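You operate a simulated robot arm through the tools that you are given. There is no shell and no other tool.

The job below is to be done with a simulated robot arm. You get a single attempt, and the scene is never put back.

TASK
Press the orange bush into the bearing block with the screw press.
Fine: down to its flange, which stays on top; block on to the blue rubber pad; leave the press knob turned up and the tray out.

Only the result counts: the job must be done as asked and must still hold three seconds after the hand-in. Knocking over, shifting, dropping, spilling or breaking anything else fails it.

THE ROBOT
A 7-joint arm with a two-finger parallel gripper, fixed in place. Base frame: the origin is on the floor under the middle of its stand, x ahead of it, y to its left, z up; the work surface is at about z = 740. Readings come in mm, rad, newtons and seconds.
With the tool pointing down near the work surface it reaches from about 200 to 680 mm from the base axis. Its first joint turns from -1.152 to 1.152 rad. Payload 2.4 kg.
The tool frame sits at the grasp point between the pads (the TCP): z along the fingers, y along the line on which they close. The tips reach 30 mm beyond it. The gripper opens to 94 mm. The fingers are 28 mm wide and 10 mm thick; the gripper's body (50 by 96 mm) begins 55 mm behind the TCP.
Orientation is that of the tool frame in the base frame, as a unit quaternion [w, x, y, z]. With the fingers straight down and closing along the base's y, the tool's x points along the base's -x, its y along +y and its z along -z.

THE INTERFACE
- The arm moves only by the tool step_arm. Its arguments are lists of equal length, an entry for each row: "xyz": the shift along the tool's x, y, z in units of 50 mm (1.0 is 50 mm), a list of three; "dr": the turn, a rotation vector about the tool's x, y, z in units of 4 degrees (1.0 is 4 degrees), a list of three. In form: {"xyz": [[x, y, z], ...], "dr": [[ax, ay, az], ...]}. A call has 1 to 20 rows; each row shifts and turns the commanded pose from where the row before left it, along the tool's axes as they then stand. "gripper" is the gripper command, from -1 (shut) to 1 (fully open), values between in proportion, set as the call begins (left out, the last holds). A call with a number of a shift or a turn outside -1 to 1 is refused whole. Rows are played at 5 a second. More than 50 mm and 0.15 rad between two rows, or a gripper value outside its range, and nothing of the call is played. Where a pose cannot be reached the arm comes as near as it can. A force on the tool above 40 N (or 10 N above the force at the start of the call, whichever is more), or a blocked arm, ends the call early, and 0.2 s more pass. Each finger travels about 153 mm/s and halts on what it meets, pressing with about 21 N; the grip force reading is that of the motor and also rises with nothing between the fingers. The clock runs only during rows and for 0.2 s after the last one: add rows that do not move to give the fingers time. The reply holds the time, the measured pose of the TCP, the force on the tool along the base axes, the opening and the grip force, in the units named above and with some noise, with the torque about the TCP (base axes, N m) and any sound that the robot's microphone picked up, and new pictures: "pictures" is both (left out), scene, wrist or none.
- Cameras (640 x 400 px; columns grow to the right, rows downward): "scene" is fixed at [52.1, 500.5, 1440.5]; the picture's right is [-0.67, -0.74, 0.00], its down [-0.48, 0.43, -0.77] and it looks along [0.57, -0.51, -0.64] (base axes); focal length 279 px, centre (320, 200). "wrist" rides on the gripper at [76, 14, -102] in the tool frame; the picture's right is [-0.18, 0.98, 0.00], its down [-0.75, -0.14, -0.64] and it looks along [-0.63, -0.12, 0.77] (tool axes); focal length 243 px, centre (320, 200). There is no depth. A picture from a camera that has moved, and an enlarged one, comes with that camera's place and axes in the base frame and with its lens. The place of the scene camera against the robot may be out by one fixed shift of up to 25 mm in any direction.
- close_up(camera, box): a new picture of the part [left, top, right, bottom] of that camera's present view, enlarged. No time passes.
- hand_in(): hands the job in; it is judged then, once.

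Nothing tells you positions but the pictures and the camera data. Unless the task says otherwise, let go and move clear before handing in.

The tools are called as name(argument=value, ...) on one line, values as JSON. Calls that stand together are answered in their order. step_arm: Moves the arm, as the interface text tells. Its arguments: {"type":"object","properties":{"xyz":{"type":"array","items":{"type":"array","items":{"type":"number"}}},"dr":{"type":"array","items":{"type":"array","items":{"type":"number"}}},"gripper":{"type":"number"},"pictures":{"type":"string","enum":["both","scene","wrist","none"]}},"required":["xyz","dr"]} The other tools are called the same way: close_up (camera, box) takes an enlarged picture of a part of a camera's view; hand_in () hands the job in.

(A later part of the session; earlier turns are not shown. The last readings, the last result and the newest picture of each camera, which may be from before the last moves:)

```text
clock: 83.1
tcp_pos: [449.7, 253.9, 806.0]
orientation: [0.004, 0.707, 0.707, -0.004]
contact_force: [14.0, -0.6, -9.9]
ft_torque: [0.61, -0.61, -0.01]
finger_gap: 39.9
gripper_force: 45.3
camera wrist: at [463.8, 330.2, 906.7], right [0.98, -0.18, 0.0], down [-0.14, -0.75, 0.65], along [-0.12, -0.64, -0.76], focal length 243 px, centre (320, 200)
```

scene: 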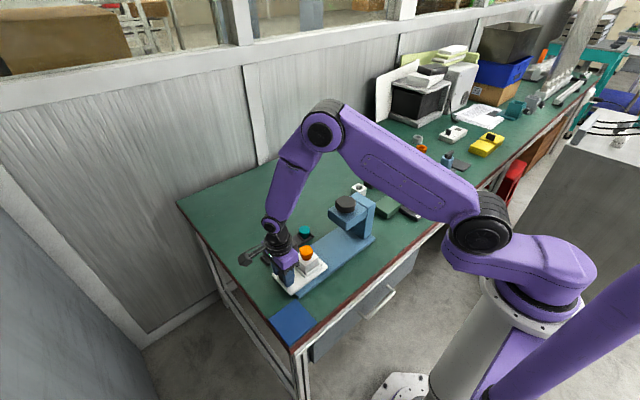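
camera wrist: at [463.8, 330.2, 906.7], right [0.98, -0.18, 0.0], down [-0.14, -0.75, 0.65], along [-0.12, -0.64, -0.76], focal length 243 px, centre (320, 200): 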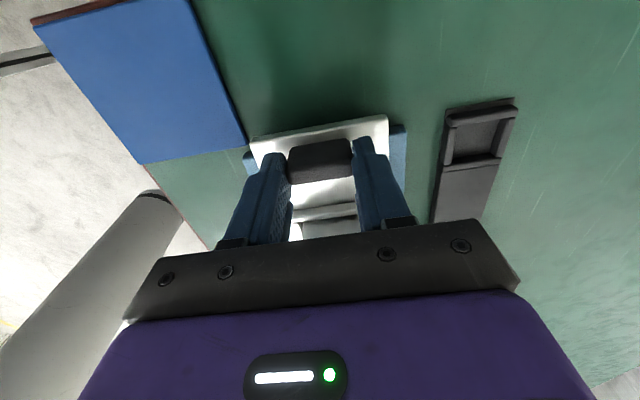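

The handle is held at 39.9 mm, with some side load from being slightly off centre. I'll shift a millimetre to relax it before sliding.

step_arm(xyz=[[0, 0.02, 0.01], [0, 0.01, 0.01], [0, 0, 0]], dr=[[0, 0, 0], [0, 0, 0], [0, 0, 0]], gripper=-1, pictures="none")

```text
clock: 83.9
tcp_pos: [450.8, 254.7, 803.4]
orientation: [0.004, 0.705, 0.709, -0.003]
contact_force: [1.2, 0.5, 33.3]
ft_torque: [0.05, -0.17, -0.18]
finger_gap: 39.9
gripper_force: 44.8
```

Lowering added downward load, so I'll come back up by about 0.75 mm to neutral before sliding the tray.

step_arm(xyz=[[0, 0, -0.015], [0, 0, 0]], dr=[[0, 0, 0], [0, 0, 0]], gripper=-1, pictures="none")

```text
clock: 84.5
tcp_pos: [450.5, 252.8, 804.9]
orientation: [0.003, 0.707, 0.707, -0.004]
contact_force: [6.0, 1.0, 17.2]
ft_torque: [0.94, -0.53, 0.17]
finger_gap: 39.5
gripper_force: 44.6
```

Still a little load, so I'll ease up a touch more and start sliding the tray slowly toward the press, checking the force.

step_arm(xyz=[[0, 0.005, -0.008], [-0.04, 0, 0], [-0.06, 0, 0], [-0.1, 0, 0], [-0.1, 0, 0], [-0.06, 0, 0], [0, 0, 0]], dr=[[0, 0, 0], [0, 0, 0], [0, 0, 0], [0, 0, 0], [0, 0, 0], [0, 0, 0], [0, 0, 0]], gripper=-1)

close_up(camera="scene", box=[255, 200, 375, 310])

```text
clock: 86.1
tcp_pos: [450.6, 234.4, 804.1]
orientation: [0.003, 0.707, 0.707, -0.006]
contact_force: [14.4, -0.7, -26.4]
ft_torque: [-0.27, -0.62, 0.02]
finger_gap: 39.8
gripper_force: 45.1
camera wrist: at [464.2, 311.3, 906.0], right [0.98, -0.18, 0.0], down [-0.14, -0.75, 0.65], along [-0.12, -0.64, -0.76], focal length 243 px, centre (320, 200)
```

scene: 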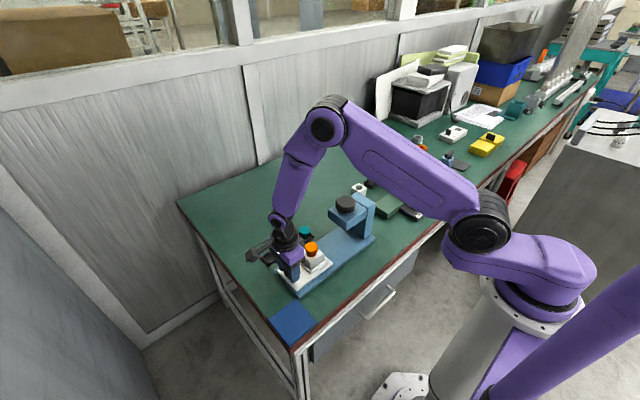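
wrist: 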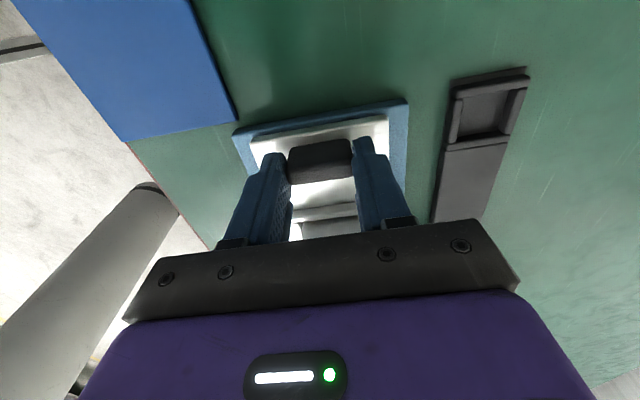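

```text
3.64 times, centred on (315, 255) of scene
camera zoom: at [52.8, 500.7, 1440.4], right [-0.67, -0.74, 0.0], down [-0.48, 0.43, -0.77], along [0.57, -0.51, -0.64], focal length 1014 px, centre (338, 0)
```

zoom: 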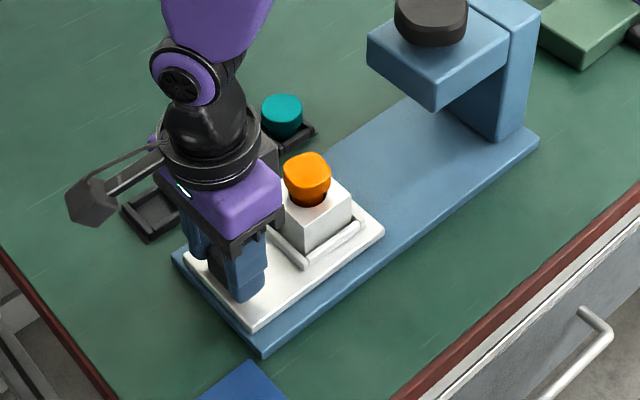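

The tray slides well with the bush still upright. I'll relax the load slightly and continue about 80 mm, then check the clearance under the ram.

step_arm(xyz=[[0, 0.015, 0.01], [-0.1, 0, 0], [-0.2, 0, 0], [-0.25, 0, 0], [-0.25, 0, 0], [-0.25, 0, 0], [-0.25, 0, 0], [-0.2, 0, 0], [-0.1, 0, 0], [0, 0, 0]], dr=[[0, 0, 0], [0, 0, 0], [0, 0, 0], [0, 0, 0], [0, 0, 0], [0, 0, 0], [0, 0, 0], [0, 0, 0], [0, 0, 0], [0, 0, 0]], gripper=-1)

close_up(camera="scene", box=[285, 190, 385, 290])

close_up(camera="scene", box=[315, 190, 375, 250])

```text
clock: 88.3
tcp_pos: [449.6, 156.5, 806.0]
orientation: [0.002, 0.706, 0.708, -0.006]
contact_force: [-4.3, 0.2, -30.8]
ft_torque: [0.25, -0.44, -0.17]
finger_gap: 39.9
gripper_force: 44.6
camera wrist: at [464.5, 232.6, 906.1], right [0.98, -0.18, 0.0], down [-0.14, -0.75, 0.65], along [-0.12, -0.64, -0.76], focal length 243 px, centre (320, 200)
```

scene: 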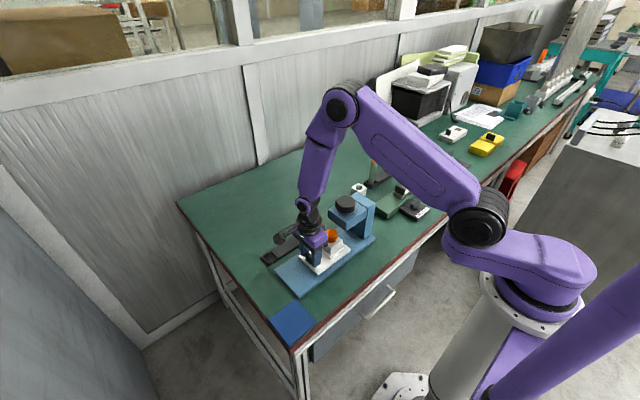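
wrist: 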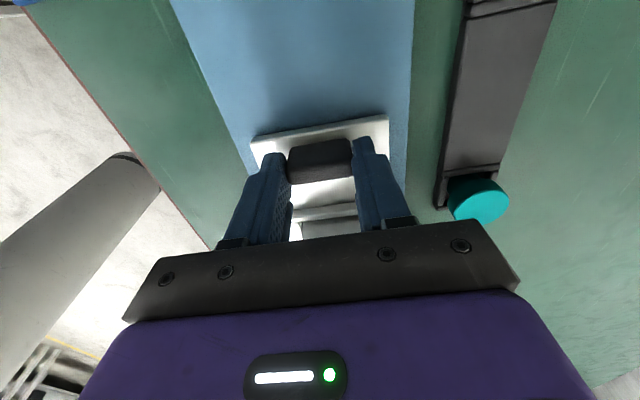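

```text
4.00 times, centred on (335, 240) of scene
camera zoom: at [52.4, 500.7, 1440.5], right [-0.67, -0.74, 0.0], down [-0.48, 0.43, -0.77], along [0.57, -0.51, -0.64], focal length 1115 px, centre (260, 40)
```

zoom: 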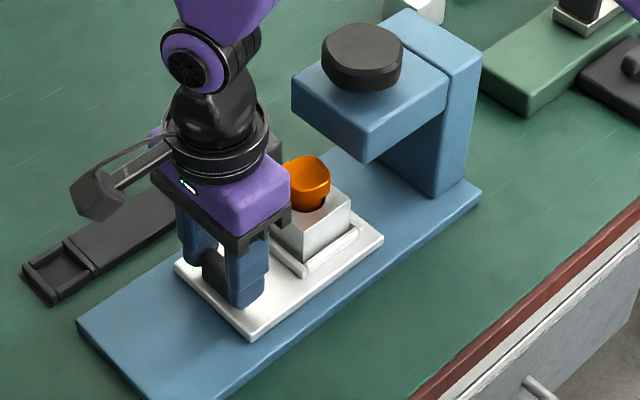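

```text
6.67 times, centred on (345, 220) of scene
camera zoom: at [52.4, 500.7, 1440.5], right [-0.67, -0.74, 0.0], down [-0.48, 0.43, -0.77], along [0.57, -0.51, -0.64], focal length 1859 px, centre (153, 67)
```

zoom: 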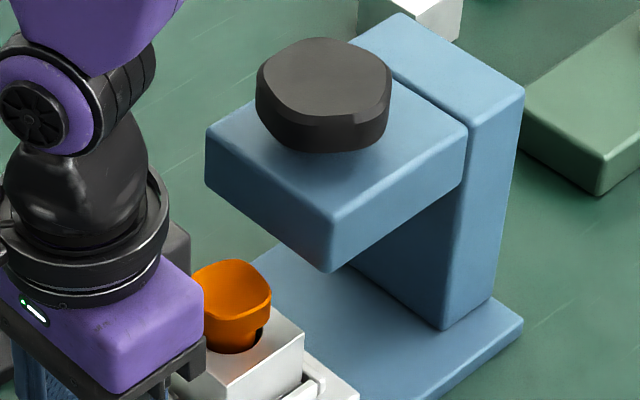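

The bush looks slightly tilted now, and the gripper is pulling up on the handle a little. I'll zoom in before going further.

close_up(camera="scene", box=[315, 222, 355, 258])

step_arm(xyz=[[0, -0.005, 0.014], [0, 0, 0]], dr=[[0, 0, 0], [0, 0, 0]], gripper=-1, pictures="none")

close_up(camera="scene", box=[315, 222, 355, 258])

```text
11.11 times, centred on (335, 240) of scene
camera zoom: at [52.4, 500.7, 1440.5], right [-0.67, -0.74, 0.0], down [-0.48, 0.43, -0.77], along [0.57, -0.51, -0.64], focal length 3098 px, centre (153, -244)
```

zoom: 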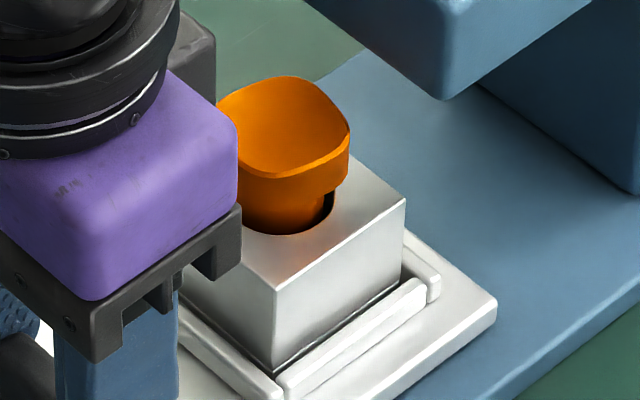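

```text
clock: 88.9
tcp_pos: [451.0, 156.1, 804.3]
orientation: [0.002, 0.706, 0.708, -0.006]
contact_force: [-10.7, -0.5, -17.6]
ft_torque: [-0.17, -0.14, -0.19]
finger_gap: 39.8
gripper_force: 45.0
```

```text
11.11 times, centred on (335, 240) of scene
camera zoom: at [52.1, 500.6, 1440.5], right [-0.67, -0.74, 0.0], down [-0.48, 0.43, -0.77], along [0.57, -0.51, -0.64], focal length 3098 px, centre (153, -244)
```

zoom: 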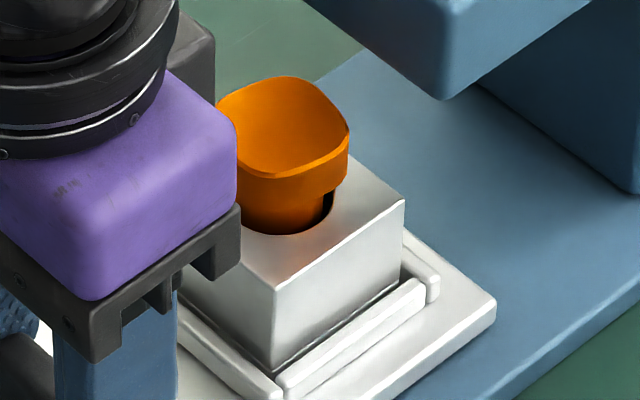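

On closer look the bush is upright, and its top at about z 827 clears the ram by roughly 9 mm. I'll continue sliding the tray, 35 mm first.

step_arm(xyz=[[0, -0.01, 0.008], [-0.1, 0, 0], [-0.15, 0, 0], [-0.15, 0, 0], [-0.15, 0, 0], [-0.1, 0, 0], [-0.05, 0, 0], [0, 0, 0]], dr=[[0, 0, 0], [0, 0, 0], [0, 0, 0], [0, 0, 0], [0, 0, 0], [0, 0, 0], [0, 0, 0], [0, 0, 0]], gripper=-1)

close_up(camera="scene", box=[300, 190, 390, 270])

```text
clock: 90.7
tcp_pos: [450.0, 120.2, 805.5]
orientation: [0.003, 0.707, 0.708, -0.005]
contact_force: [-7.9, -1.6, -9.1]
ft_torque: [0.27, -0.28, -0.01]
finger_gap: 39.7
gripper_force: 45.3
camera wrist: at [464.1, 197.3, 906.3], right [0.98, -0.18, 0.0], down [-0.14, -0.75, 0.65], along [-0.12, -0.64, -0.76], focal length 243 px, centre (320, 200)
```

scene: 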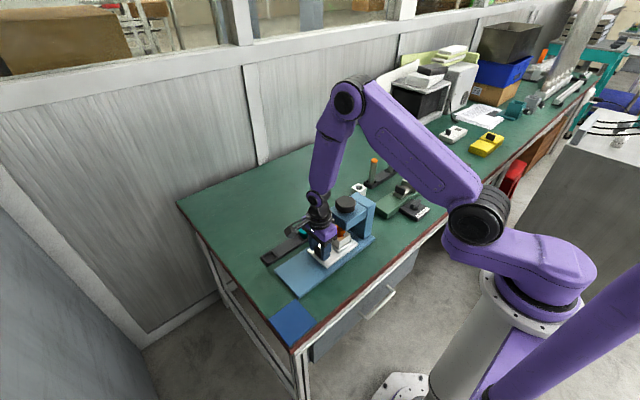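
wrist: 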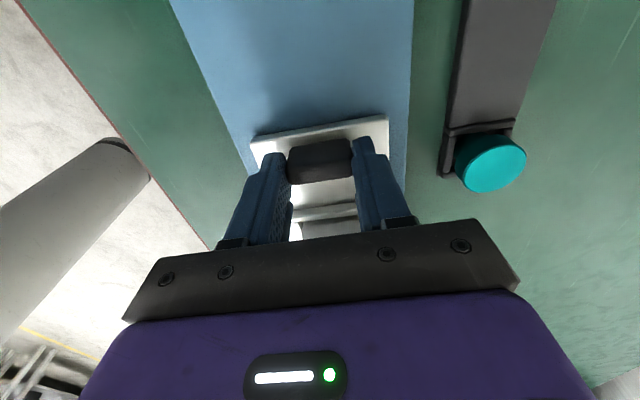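

```text
5.00 times, centred on (345, 230) of scene
camera zoom: at [52.0, 500.6, 1440.5], right [-0.67, -0.74, 0.0], down [-0.48, 0.43, -0.77], along [0.57, -0.51, -0.64], focal length 1394 px, centre (195, 50)
```

zoom: 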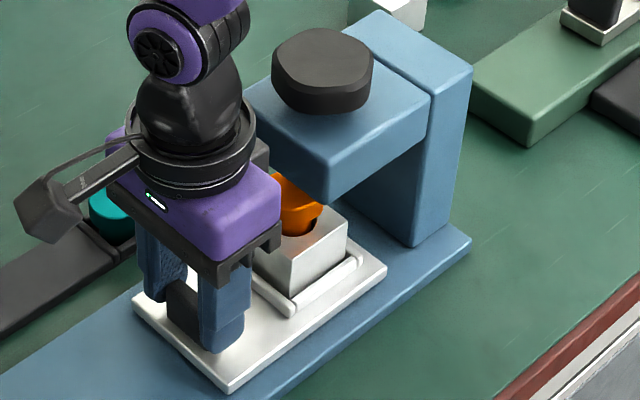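

The bush is passing under the head with clearance, and the tray's front edge is about 20 mm from the column. I'll push in the last stretch gently until it stops.

step_arm(xyz=[[-0.08, 0, 0], [-0.1, 0, 0], [-0.08, 0, 0], [-0.04, 0, 0], [-0.03, 0, 0], [0, 0, 0]], dr=[[0, 0, 0], [0, 0, 0], [0, 0, 0], [0, 0, 0], [0, 0, 0], [0, 0, 0]], gripper=-1)

close_up(camera="scene", box=[300, 190, 390, 270])

```text
clock: 92.1
tcp_pos: [450.7, 104.6, 805.3]
orientation: [0.003, 0.707, 0.708, -0.006]
contact_force: [-0.7, -2.5, -23.6]
ft_torque: [-0.13, -0.31, 0.0]
finger_gap: 39.7
gripper_force: 45.2
camera wrist: at [464.1, 181.0, 906.4], right [0.98, -0.18, 0.0], down [-0.14, -0.75, 0.65], along [-0.12, -0.64, -0.76], focal length 243 px, centre (320, 200)
```

scene: 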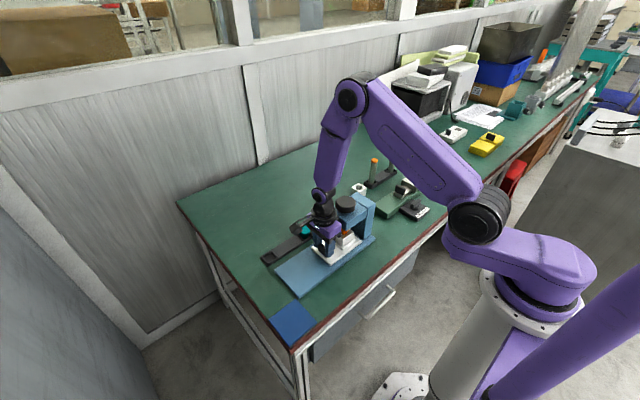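
wrist: 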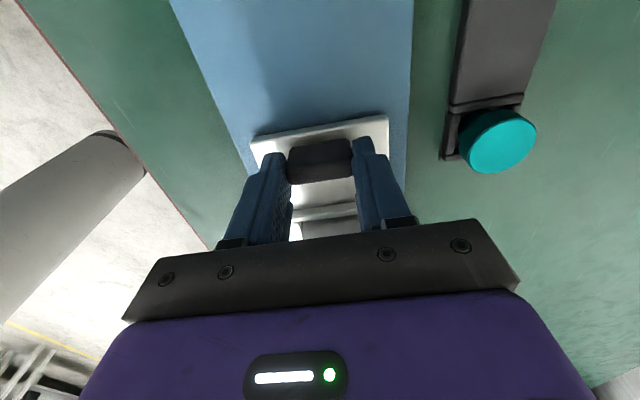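

```text
5.00 times, centred on (345, 230) of scene
camera zoom: at [52.4, 500.6, 1440.5], right [-0.67, -0.74, 0.0], down [-0.48, 0.43, -0.77], along [0.57, -0.51, -0.64], focal length 1394 px, centre (195, 50)
```

zoom: 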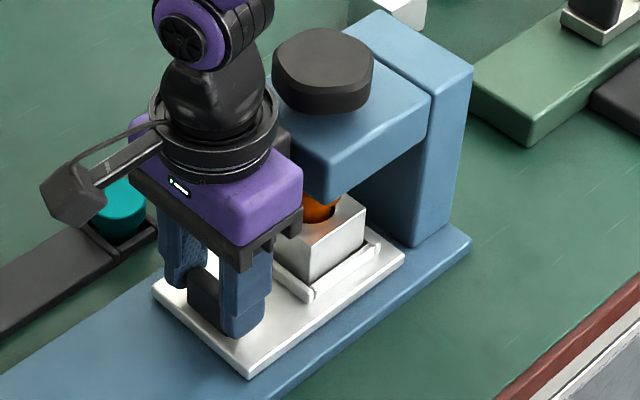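

No stop yet (side force only 2.5 N). The block should be within a few millimetres of the ram axis, so I'll continue in small steps until I feel the stop.

step_arm(xyz=[[0, 0, 0.01], [-0.03, 0, 0], [-0.03, 0, 0], [-0.03, 0, 0], [0, 0, 0]], dr=[[0, 0, 0], [0, 0, 0], [0, 0, 0], [0, 0, 0], [0, 0, 0]], gripper=-1, pictures="none")

close_up(camera="scene", box=[320, 210, 380, 260])

```text
clock: 93.3
tcp_pos: [449.6, 102.9, 805.5]
orientation: [0.004, 0.706, 0.708, -0.004]
contact_force: [-3.9, 16.4, -9.0]
ft_torque: [0.55, -0.28, -0.69]
finger_gap: 39.8
gripper_force: 45.3
```

```text
8.00 times, centred on (350, 235) of scene
camera zoom: at [52.1, 500.9, 1440.4], right [-0.67, -0.75, 0.0], down [-0.48, 0.43, -0.77], along [0.57, -0.51, -0.64], focal length 2230 px, centre (80, -80)
```

zoom: 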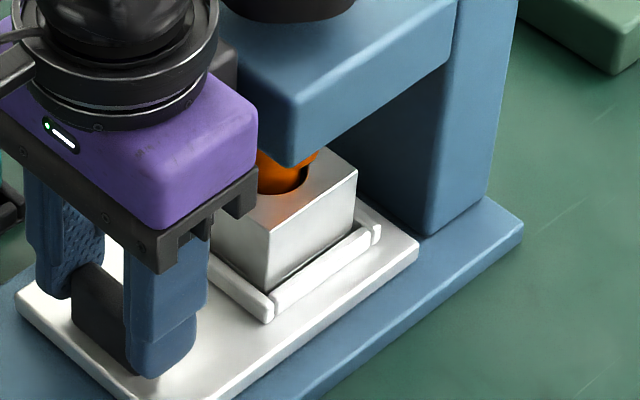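

The side force rose to 16 N, so the tray is against its stop with the block under the ram (about y 21–22). I'll release the handle and rise straight up.

step_arm(xyz=[[0, 0, 0], [0, 0, 0], [0, 0, 0]], dr=[[0, 0, 0], [0, 0, 0], [0, 0, 0]], gripper=0.4, pictures="none")

step_arm(xyz=[[0, 0, -0.3], [0, 0, -0.6], [0.2, 0, -0.9], [0.2, 0, -0.9], [0, 0, 0]], dr=[[0, 0, 0], [0, 0, 0], [0, 0, 0], [0, 0, 0], [0, 0, 0]], gripper=0.4)

close_up(camera="scene", box=[310, 190, 390, 270])

close_up(camera="wrist", box=[180, 60, 460, 250])

```text
clock: 94.1
tcp_pos: [450.3, 99.3, 804.7]
orientation: [0.004, 0.706, 0.708, -0.004]
contact_force: [2.8, 9.2, 3.8]
ft_torque: [-0.74, 0.28, 0.01]
finger_gap: 65.8
gripper_force: 0.2
```

```text
clock: 95.3
tcp_pos: [450.0, 122.5, 939.8]
orientation: [0.003, 0.707, 0.707, -0.006]
contact_force: [0.8, -0.7, 0.2]
ft_torque: [-0.01, -0.01, 0.03]
finger_gap: 65.8
gripper_force: 0.1
camera wrist: at [464.4, 199.1, 1042.0], right [0.98, -0.18, 0.0], down [-0.14, -0.75, 0.65], along [-0.12, -0.64, -0.76], focal length 243 px, centre (320, 200)
```

scene: 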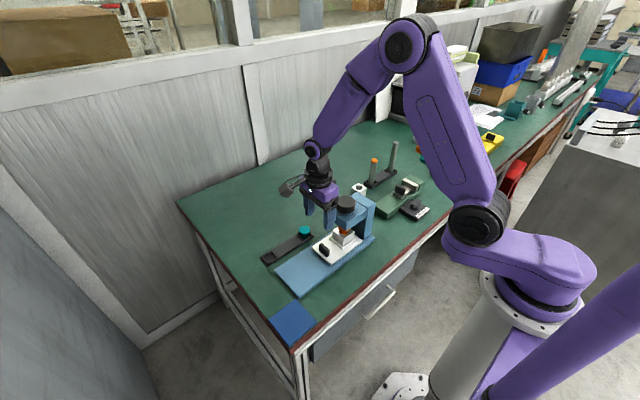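
wrist: 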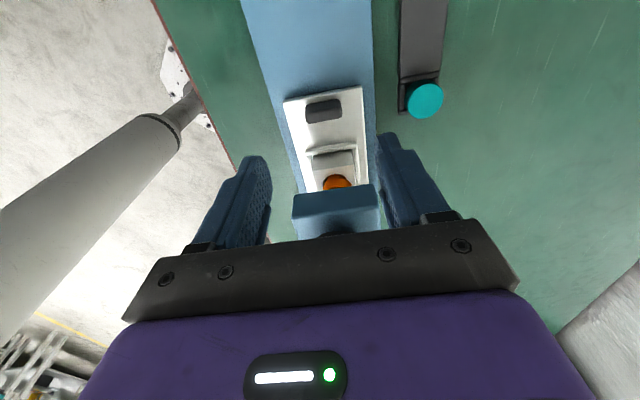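

```text
5.00 times, centred on (350, 230) of scene
camera zoom: at [52.1, 500.5, 1440.5], right [-0.67, -0.75, 0.0], down [-0.48, 0.43, -0.77], along [0.57, -0.51, -0.64], focal length 1394 px, centre (170, 50)
```

zoom: 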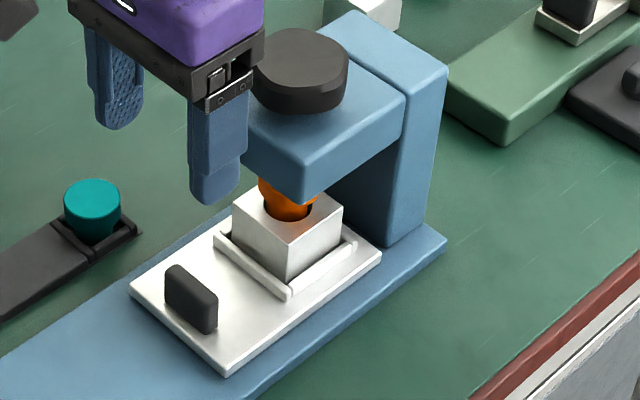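

```text
2.11 times, centred on (320, 155) of wrist
camera zoom: at [464.4, 199.1, 1042.0], right [0.98, -0.18, 0.0], down [-0.14, -0.75, 0.65], along [-0.12, -0.64, -0.76], focal length 511 px, centre (320, 295)
```

zoom: 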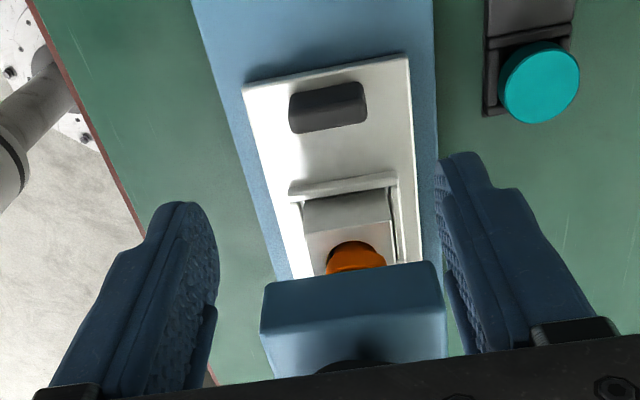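

The force pattern suggests the gripper body touched the press head rather than the tray reaching its stop. The block is within a millimetre or two of the ram axis, but I'll confirm by pushing the handle from its outer side with closed fingers, well clear of the head.

step_arm(xyz=[[0.15, 0, 0], [0.15, 0, 0.5], [0, 0, 0.8], [0, 0, 0.8], [0, 0, 0.5], [0, 0, 0]], dr=[[0, 0, 0], [0, 0, 0], [0, 0, 0], [0, 0, 0], [0, 0, 0], [0, 0, 0]], gripper=-1)

close_up(camera="wrist", box=[220, 80, 420, 240])

close_up(camera="scene", box=[300, 190, 390, 270])

```text
clock: 96.7
tcp_pos: [451.2, 135.9, 807.6]
orientation: [0.003, 0.707, 0.708, -0.006]
contact_force: [0.1, -0.6, -0.3]
ft_torque: [0.03, 0.03, 0.05]
finger_gap: 0.0
gripper_force: 21.2
camera wrist: at [465.5, 212.5, 909.6], right [0.98, -0.18, 0.0], down [-0.14, -0.75, 0.65], along [-0.12, -0.64, -0.76], focal length 243 px, centre (320, 200)
```

scene: 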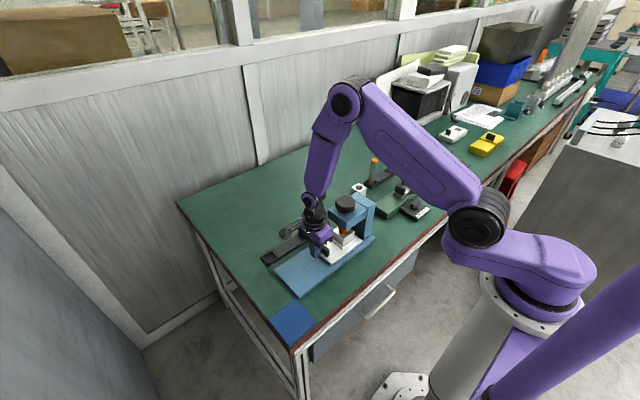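
wrist: 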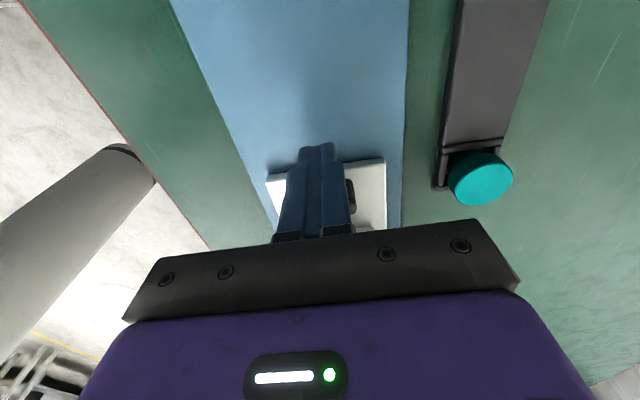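

```text
2.50 times, centred on (320, 160) of wrist
camera zoom: at [465.5, 212.5, 909.6], right [0.98, -0.18, 0.0], down [-0.14, -0.75, 0.65], along [-0.12, -0.64, -0.76], focal length 606 px, centre (320, 300)
```

zoom: 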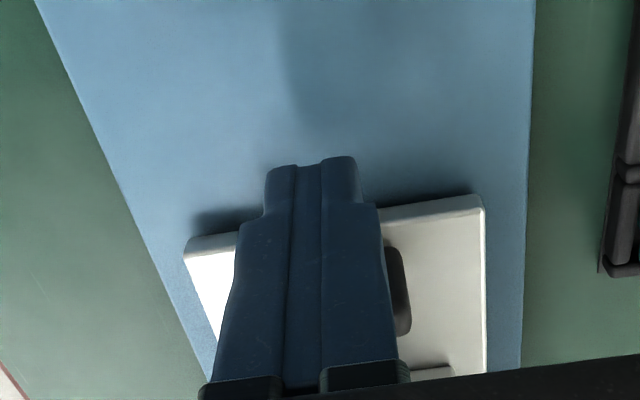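

```text
5.00 times, centred on (345, 230) of scene
camera zoom: at [52.1, 500.5, 1440.5], right [-0.67, -0.74, 0.0], down [-0.48, 0.43, -0.77], along [0.57, -0.51, -0.64], focal length 1394 px, centre (195, 50)
```

zoom: 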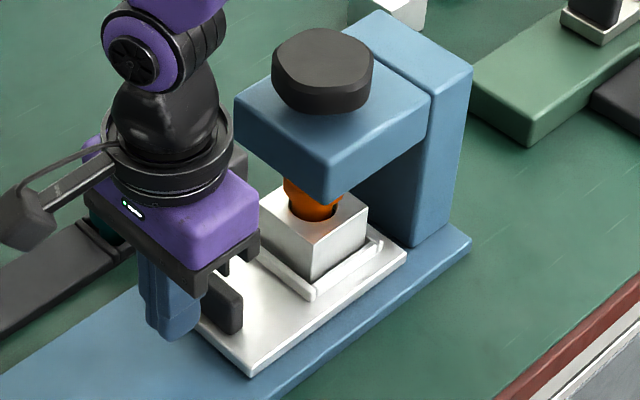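

The closed fingers are on the outer side of the handle. I'll push slowly toward −y until I feel firm resistance.

step_arm(xyz=[[-0.1, 0, 0], [-0.1, 0, 0], [-0.06, 0, 0], [-0.03, 0, 0], [-0.03, 0, 0], [-0.03, 0, 0], [0, 0, 0]], dr=[[0, 0, 0], [0, 0, 0], [0, 0, 0], [0, 0, 0], [0, 0, 0], [0, 0, 0], [0, 0, 0]], gripper=-1, pictures="none")

```text
clock: 98.3
tcp_pos: [450.7, 123.1, 809.8]
orientation: [0.003, 0.702, 0.712, -0.003]
contact_force: [-0.2, 3.9, -0.8]
ft_torque: [0.11, -0.02, -0.02]
finger_gap: 0.2
gripper_force: 21.3
stopped in row 7: the force on the tool passed its limit at 41 N (the readings are from after the stop); the commanded pose is now the measured one
```

It stopped at 41 N with the handle barely moving, so the tray is at its hard stop. I'll back off and check the picture.

step_arm(xyz=[[0.1, 0, 0], [0.2, 0, 0], [0, 0, -0.5], [0, 0, -0.8], [0, 0, -0.8], [0, 0, 0]], dr=[[0, 0, 0], [0, 0, 0], [0, 0, 0], [0, 0, 0], [0, 0, 0], [0, 0, 0]], gripper=-1)

close_up(camera="scene", box=[310, 190, 390, 270])

close_up(camera="wrist", box=[200, 60, 440, 230])

```text
clock: 99.7
tcp_pos: [449.9, 138.9, 913.4]
orientation: [0.003, 0.703, 0.711, -0.004]
contact_force: [1.2, -0.7, -0.4]
ft_torque: [0.0, -0.02, -0.03]
finger_gap: 0.0
gripper_force: 21.0
camera wrist: at [462.4, 215.3, 1014.9], right [0.98, -0.17, 0.0], down [-0.13, -0.75, 0.65], along [-0.11, -0.64, -0.76], focal length 243 px, centre (320, 200)
```

scene: 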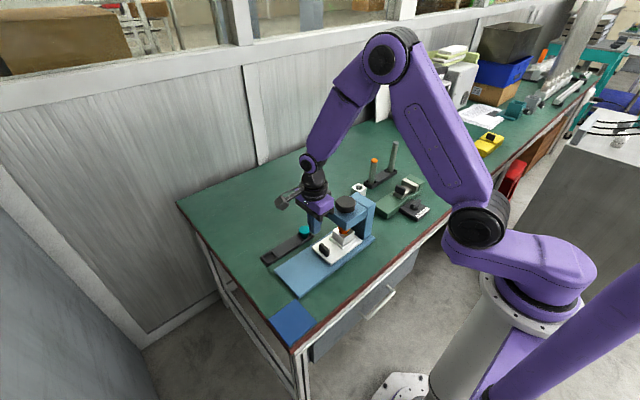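
wrist: 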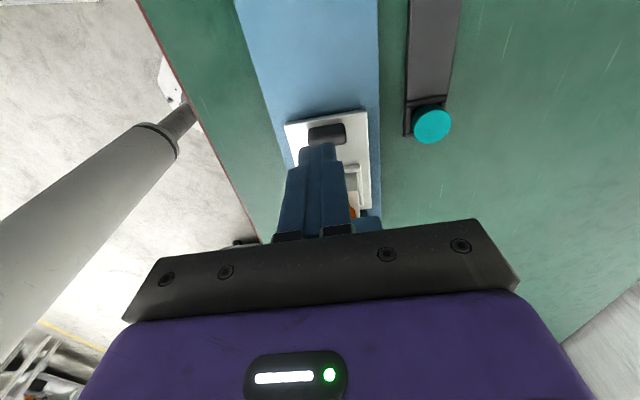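

```text
5.00 times, centred on (350, 230) of scene
camera zoom: at [52.1, 500.5, 1440.5], right [-0.67, -0.74, 0.0], down [-0.48, 0.43, -0.77], along [0.57, -0.51, -0.64], focal length 1394 px, centre (170, 50)
```

zoom: 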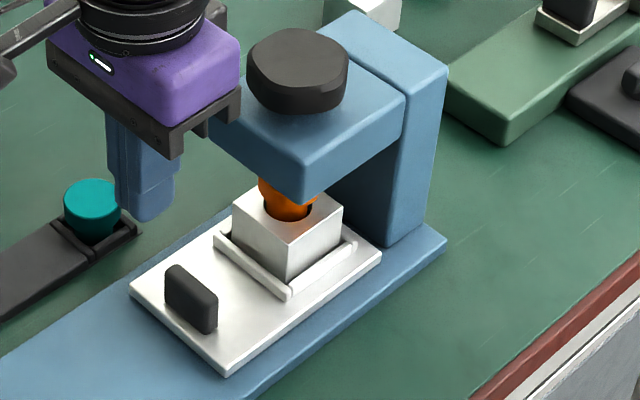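

```text
2.35 times, centred on (320, 145) of wrist
camera zoom: at [462.4, 215.3, 1014.9], right [0.98, -0.17, 0.0], down [-0.13, -0.75, 0.65], along [-0.11, -0.64, -0.76], focal length 571 px, centre (320, 329)
```

zoom: 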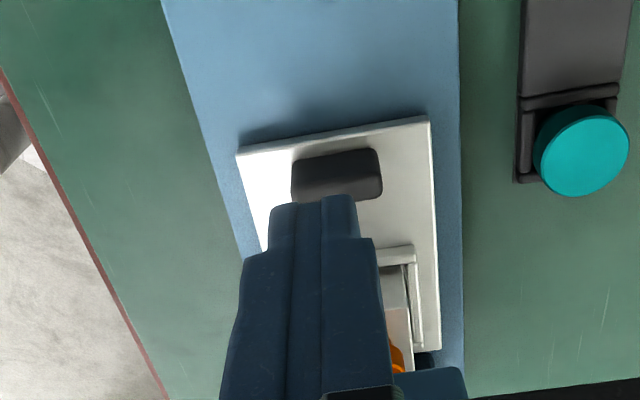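

The tray is firmly at its stop with the bush under the ram. Next is the knob, which I place at about (447, 21) with its top near z 921. I'll rise and move above it to check alignment.

step_arm(xyz=[[0, 0, -0.9], [0, 0, -0.9], [-0.59, -0.015, 0], [-0.59, -0.015, 0], [-0.59, -0.015, 0], [-0.58, -0.015, 0], [0, 0, 0], [0, 0, 0]], dr=[[0, 0, 0], [0, 0, 0], [0, 0, 0], [0, 0, 0], [0, 0, 0], [0, 0, 0], [0, 0, 0], [0, 0, 0]], gripper=1)

close_up(camera="wrist", box=[200, 60, 440, 250])

close_up(camera="scene", box=[310, 150, 400, 240])

```text
clock: 101.5
tcp_pos: [447.0, 22.4, 1004.9]
orientation: [0.003, 0.704, 0.711, -0.004]
contact_force: [-0.2, 0.2, 0.4]
ft_torque: [-0.01, -0.01, 0.0]
finger_gap: 94.0
gripper_force: 0.1
camera wrist: at [459.7, 98.6, 1106.9], right [0.98, -0.17, 0.0], down [-0.13, -0.75, 0.65], along [-0.11, -0.64, -0.76], focal length 243 px, centre (320, 200)
```

scene: 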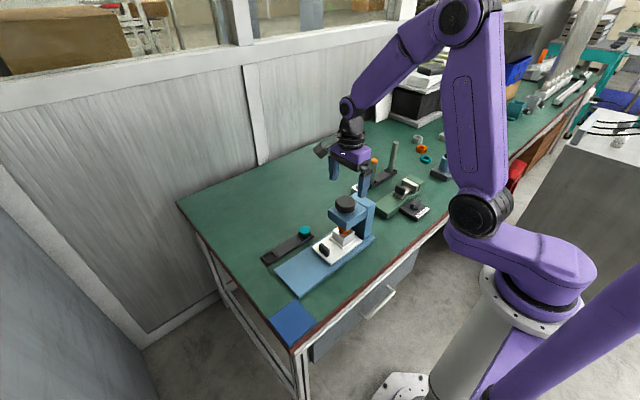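
wrist: 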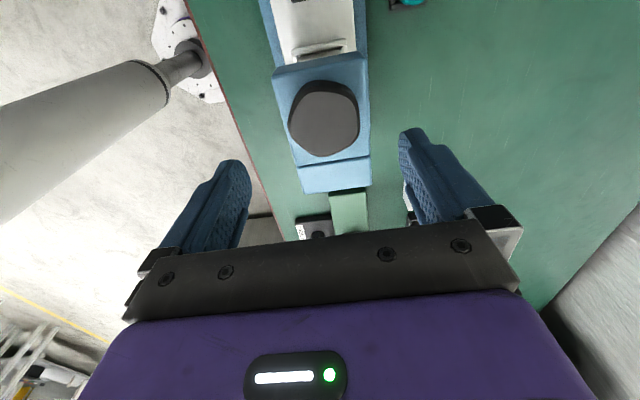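

```text
2.11 times, centred on (320, 155) of wrist
camera zoom: at [459.7, 98.6, 1106.9], right [0.98, -0.17, 0.0], down [-0.13, -0.75, 0.65], along [-0.11, -0.64, -0.76], focal length 511 px, centre (320, 295)
```

zoom: 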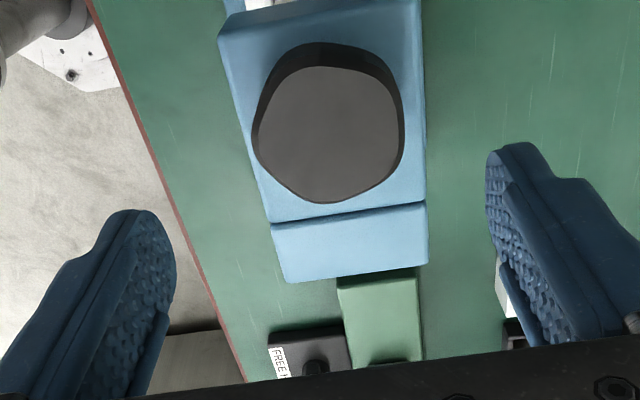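

```text
4.44 times, centred on (355, 195) of scene
camera zoom: at [52.1, 500.5, 1440.5], right [-0.67, -0.74, 0.0], down [-0.48, 0.43, -0.77], along [0.57, -0.51, -0.64], focal length 1239 px, centre (164, 222)
```

zoom: 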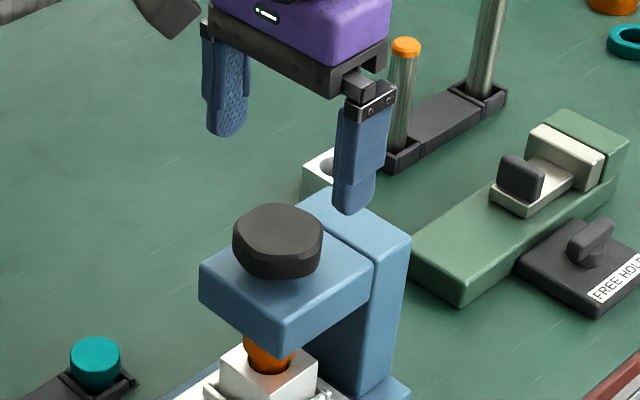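

The knob centre is about (449.5, 21). I'll correct by a couple of millimetres and lower the open fingers to just around the knob's top.

step_arm(xyz=[[-0.02, 0.045, 0.5], [0, 0, 0.5], [0, 0, 0.3], [0, 0, 0], [0, 0, 0]], dr=[[0, -0.14, 0], [0, 0, 0], [0, 0, 0], [0, 0, 0], [0, 0, 0]], gripper=0.7)

close_up(camera="wrist", box=[200, 80, 440, 250])

close_up(camera="scene", box=[310, 170, 390, 250])

```text
clock: 102.7
tcp_pos: [450.3, 20.6, 941.0]
orientation: [0.008, 0.703, 0.711, -0.007]
contact_force: [0.7, 0.1, 0.0]
ft_torque: [-0.03, 0.04, -0.02]
finger_gap: 80.0
gripper_force: 0.1
camera wrist: at [463.1, 97.7, 1041.8], right [0.98, -0.17, 0.0], down [-0.13, -0.74, 0.66], along [-0.11, -0.65, -0.75], focal length 243 px, centre (320, 200)
```

scene: 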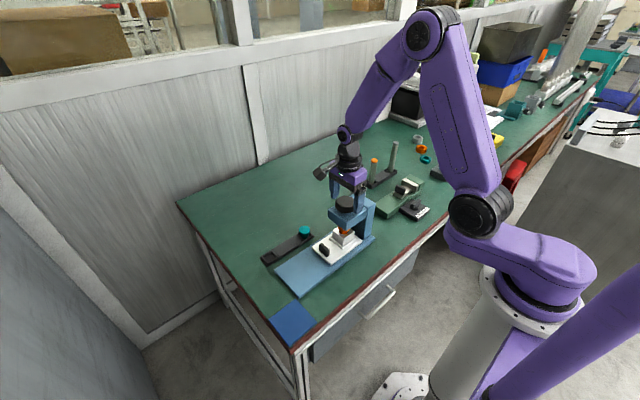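
wrist: 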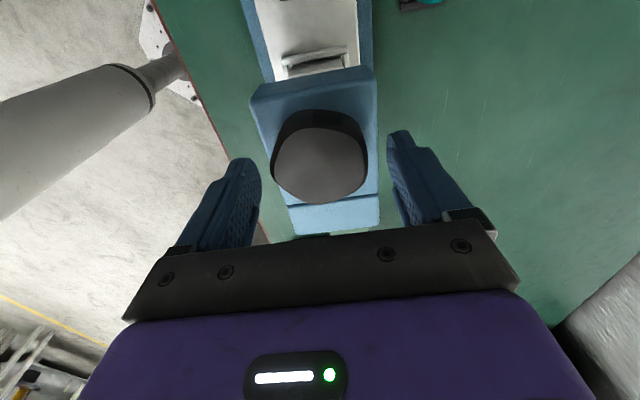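

```text
2.35 times, centred on (320, 165) of wrist
camera zoom: at [463.1, 97.7, 1041.8], right [0.98, -0.17, 0.0], down [-0.13, -0.74, 0.66], along [-0.11, -0.65, -0.75], focal length 571 px, centre (320, 282)
```

zoom: 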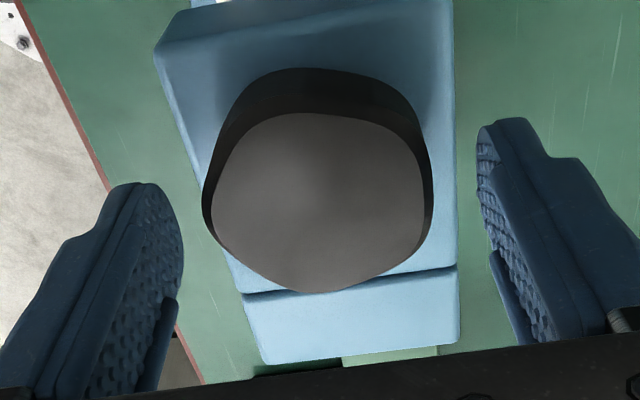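

```text
5.00 times, centred on (350, 210) of scene
camera zoom: at [52.1, 500.5, 1440.5], right [-0.67, -0.74, 0.0], down [-0.48, 0.43, -0.77], along [0.57, -0.51, -0.64], focal length 1394 px, centre (170, 150)
```

zoom: 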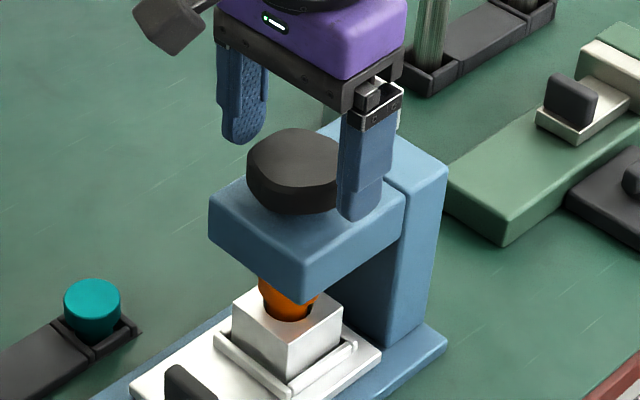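

The knob is centred between the fingers. I'll correct the small tilt and lower to around the knob's side, leaving a little space above the head's top.

step_arm(xyz=[[0, 0, 0.08], [0, 0, 0.08], [0, 0, 0.06], [0, 0, 0], [0, 0, 0]], dr=[[0, 0.3, 0], [0, 0, 0], [0, 0, 0], [0, 0, 0], [0, 0, 0]], gripper=0.6)

close_up(camera="scene", box=[320, 180, 380, 240])

close_up(camera="wrist", box=[200, 80, 440, 250])

```text
clock: 103.9
tcp_pos: [450.4, 19.7, 930.2]
orientation: [0.0, 0.703, 0.711, 0.0]
contact_force: [0.7, 0.0, 0.7]
ft_torque: [0.01, 0.0, 0.02]
finger_gap: 75.2
gripper_force: 0.1
camera wrist: at [463.1, 95.5, 1032.2], right [0.98, -0.17, 0.0], down [-0.13, -0.76, 0.64], along [-0.11, -0.63, -0.77], focal length 243 px, centre (320, 200)
```

scene: 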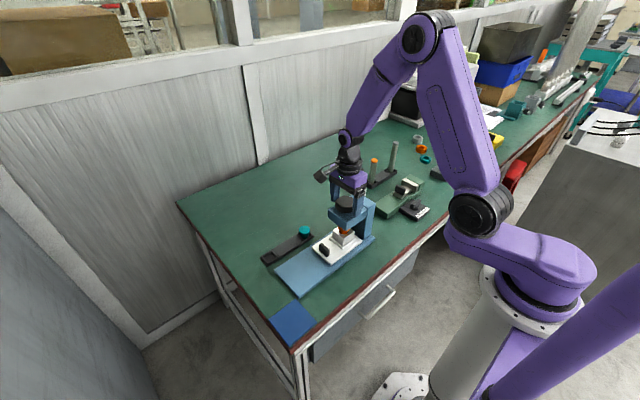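
wrist: 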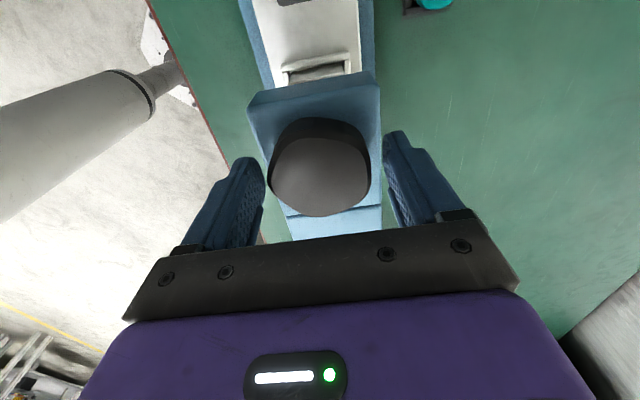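

```text
6.67 times, centred on (350, 210) of scene
camera zoom: at [52.1, 500.5, 1440.5], right [-0.67, -0.74, 0.0], down [-0.48, 0.43, -0.77], along [0.57, -0.51, -0.64], focal length 1859 px, centre (120, 133)
```

zoom: 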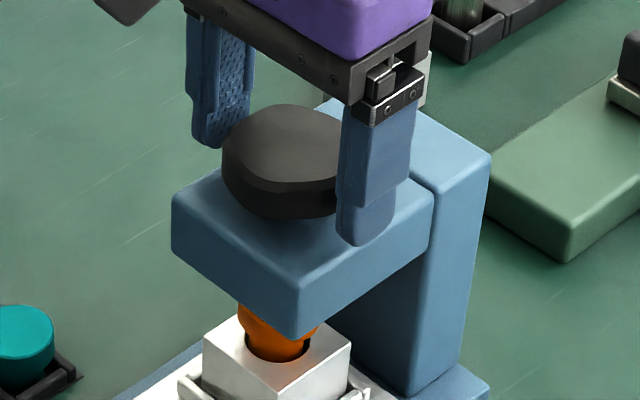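

```text
2.35 times, centred on (320, 165) of wrist
camera zoom: at [463.1, 95.5, 1032.2], right [0.98, -0.17, 0.0], down [-0.13, -0.76, 0.64], along [-0.11, -0.63, -0.77], focal length 571 px, centre (320, 282)
```

zoom: 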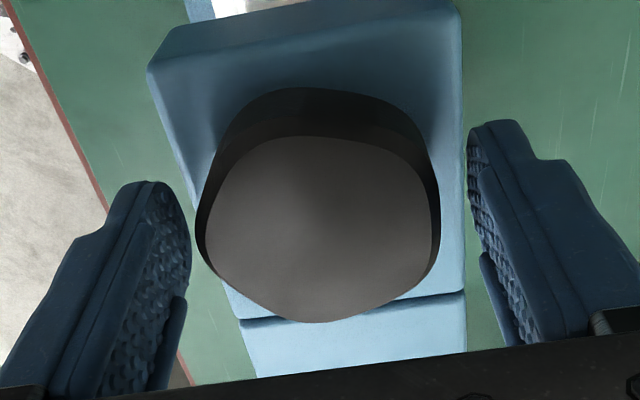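

The fingers now straddle the knob with the tips near z 900, clear of the head top. I'll close on the knob.

step_arm(xyz=[[0, 0, 0], [0, 0, 0], [0, 0, 0]], dr=[[0, 0, 0], [0, 0, 0], [0, 0, 0]], gripper=-1)

close_up(camera="wrist", box=[200, 80, 440, 250])

close_up(camera="scene", box=[320, 180, 380, 240])

```text
clock: 104.7
tcp_pos: [450.8, 20.3, 930.0]
orientation: [0.001, 0.703, 0.711, 0.0]
contact_force: [1.3, 0.0, -1.6]
ft_torque: [0.04, -0.01, 0.03]
finger_gap: 57.5
gripper_force: 45.1
camera wrist: at [463.2, 95.5, 1032.2], right [0.98, -0.17, 0.0], down [-0.13, -0.76, 0.64], along [-0.11, -0.63, -0.77], focal length 243 px, centre (320, 200)
```

scene: 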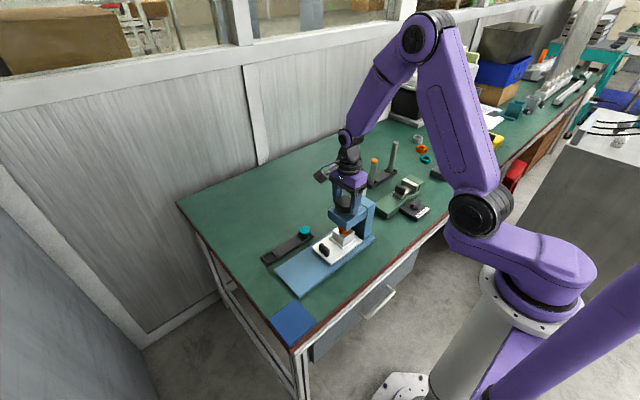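
wrist: 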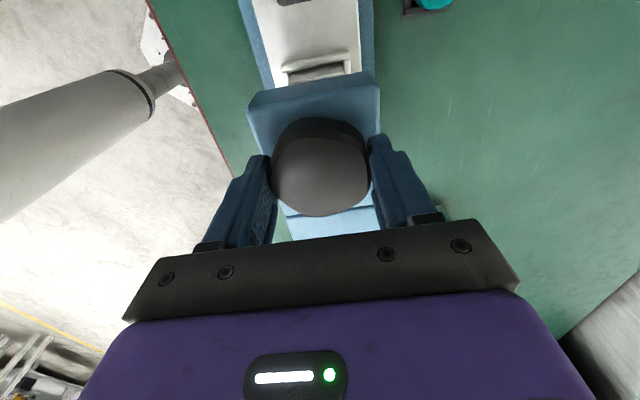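

```text
2.35 times, centred on (320, 165) of wrist
camera zoom: at [463.2, 95.5, 1032.2], right [0.98, -0.17, 0.0], down [-0.13, -0.76, 0.64], along [-0.11, -0.63, -0.77], focal length 571 px, centre (320, 282)
```

zoom: 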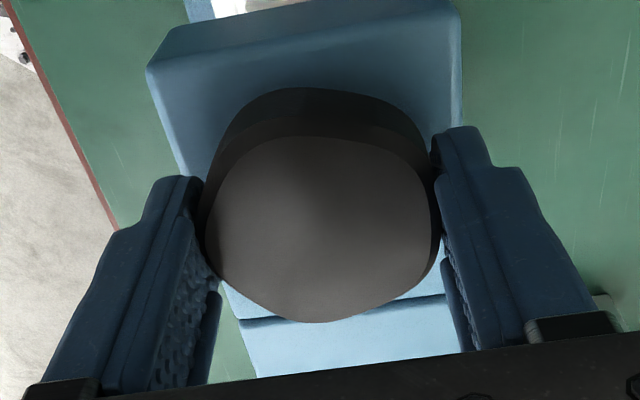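

```text
6.67 times, centred on (350, 210) of scene
camera zoom: at [52.2, 500.5, 1440.5], right [-0.67, -0.74, 0.0], down [-0.48, 0.43, -0.77], along [0.57, -0.51, -0.64], focal length 1859 px, centre (120, 133)
```

zoom: 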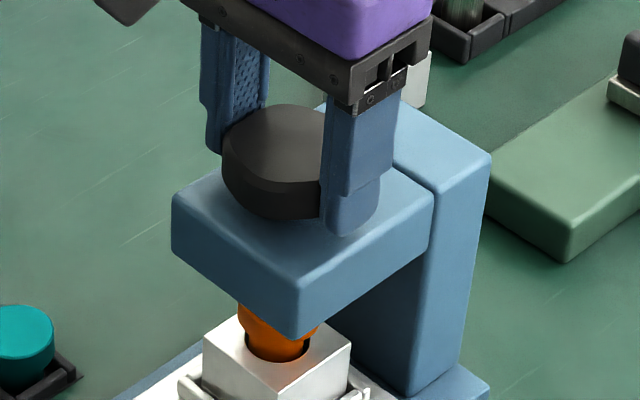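

The knob is gripped at 57.5 mm with little side load. I'll try a small clockwise turn (as seen from above) and watch the torque.

step_arm(xyz=[[0, 0, 0], [0, 0, 0], [0, 0, 0], [0, 0, 0], [0, 0, 0], [0, 0, 0]], dr=[[0, 0, 1], [0, 0, 1], [0, 0, 1], [0, 0, 1], [0, 0, 1], [0, 0, 0]], gripper=-1)

close_up(camera="scene", box=[320, 180, 380, 240])

close_up(camera="wrist", box=[200, 80, 440, 250])

```text
clock: 106.1
tcp_pos: [449.9, 19.6, 929.6]
orientation: [0.0, 0.816, 0.577, 0.0]
contact_force: [-1.7, -2.5, 6.0]
ft_torque: [0.26, 0.53, -0.03]
finger_gap: 57.3
gripper_force: 45.4
camera wrist: at [488.5, 86.3, 1032.2], right [0.87, -0.5, 0.0], down [-0.38, -0.66, 0.64], along [-0.32, -0.56, -0.77], focal length 243 px, centre (320, 200)
```

scene: 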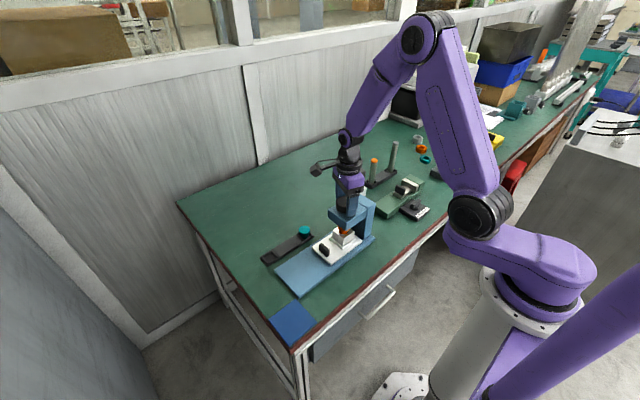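
wrist: 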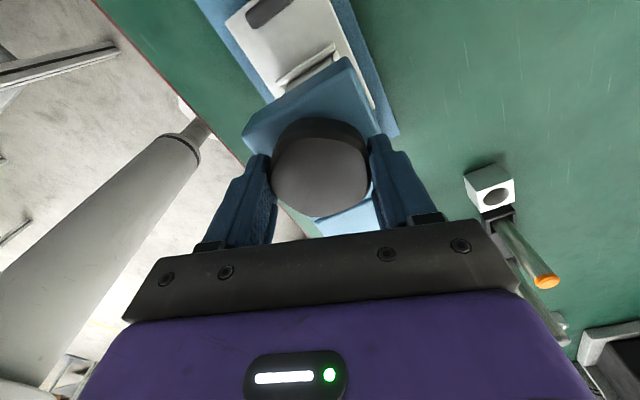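

```text
6.67 times, centred on (350, 210) of scene
camera zoom: at [52.0, 500.5, 1440.6], right [-0.67, -0.74, 0.0], down [-0.48, 0.43, -0.77], along [0.57, -0.51, -0.64], focal length 1859 px, centre (120, 133)
```

zoom: 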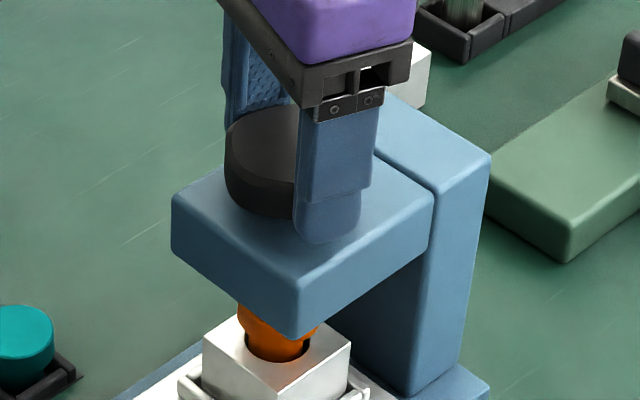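

```text
2.35 times, centred on (320, 165) of wrist
camera zoom: at [488.5, 86.3, 1032.2], right [0.87, -0.5, 0.0], down [-0.38, -0.66, 0.64], along [-0.32, -0.56, -0.77], focal length 571 px, centre (320, 282)
```

zoom: 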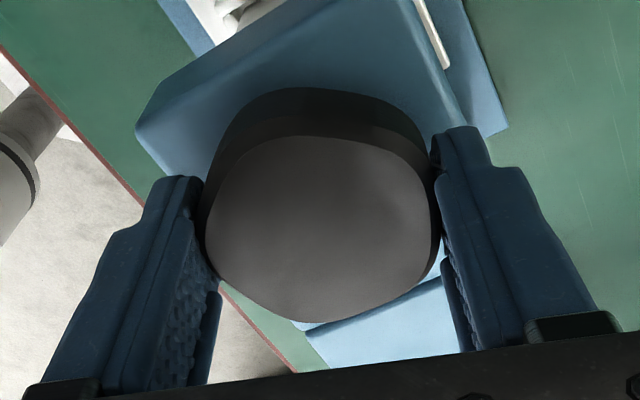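

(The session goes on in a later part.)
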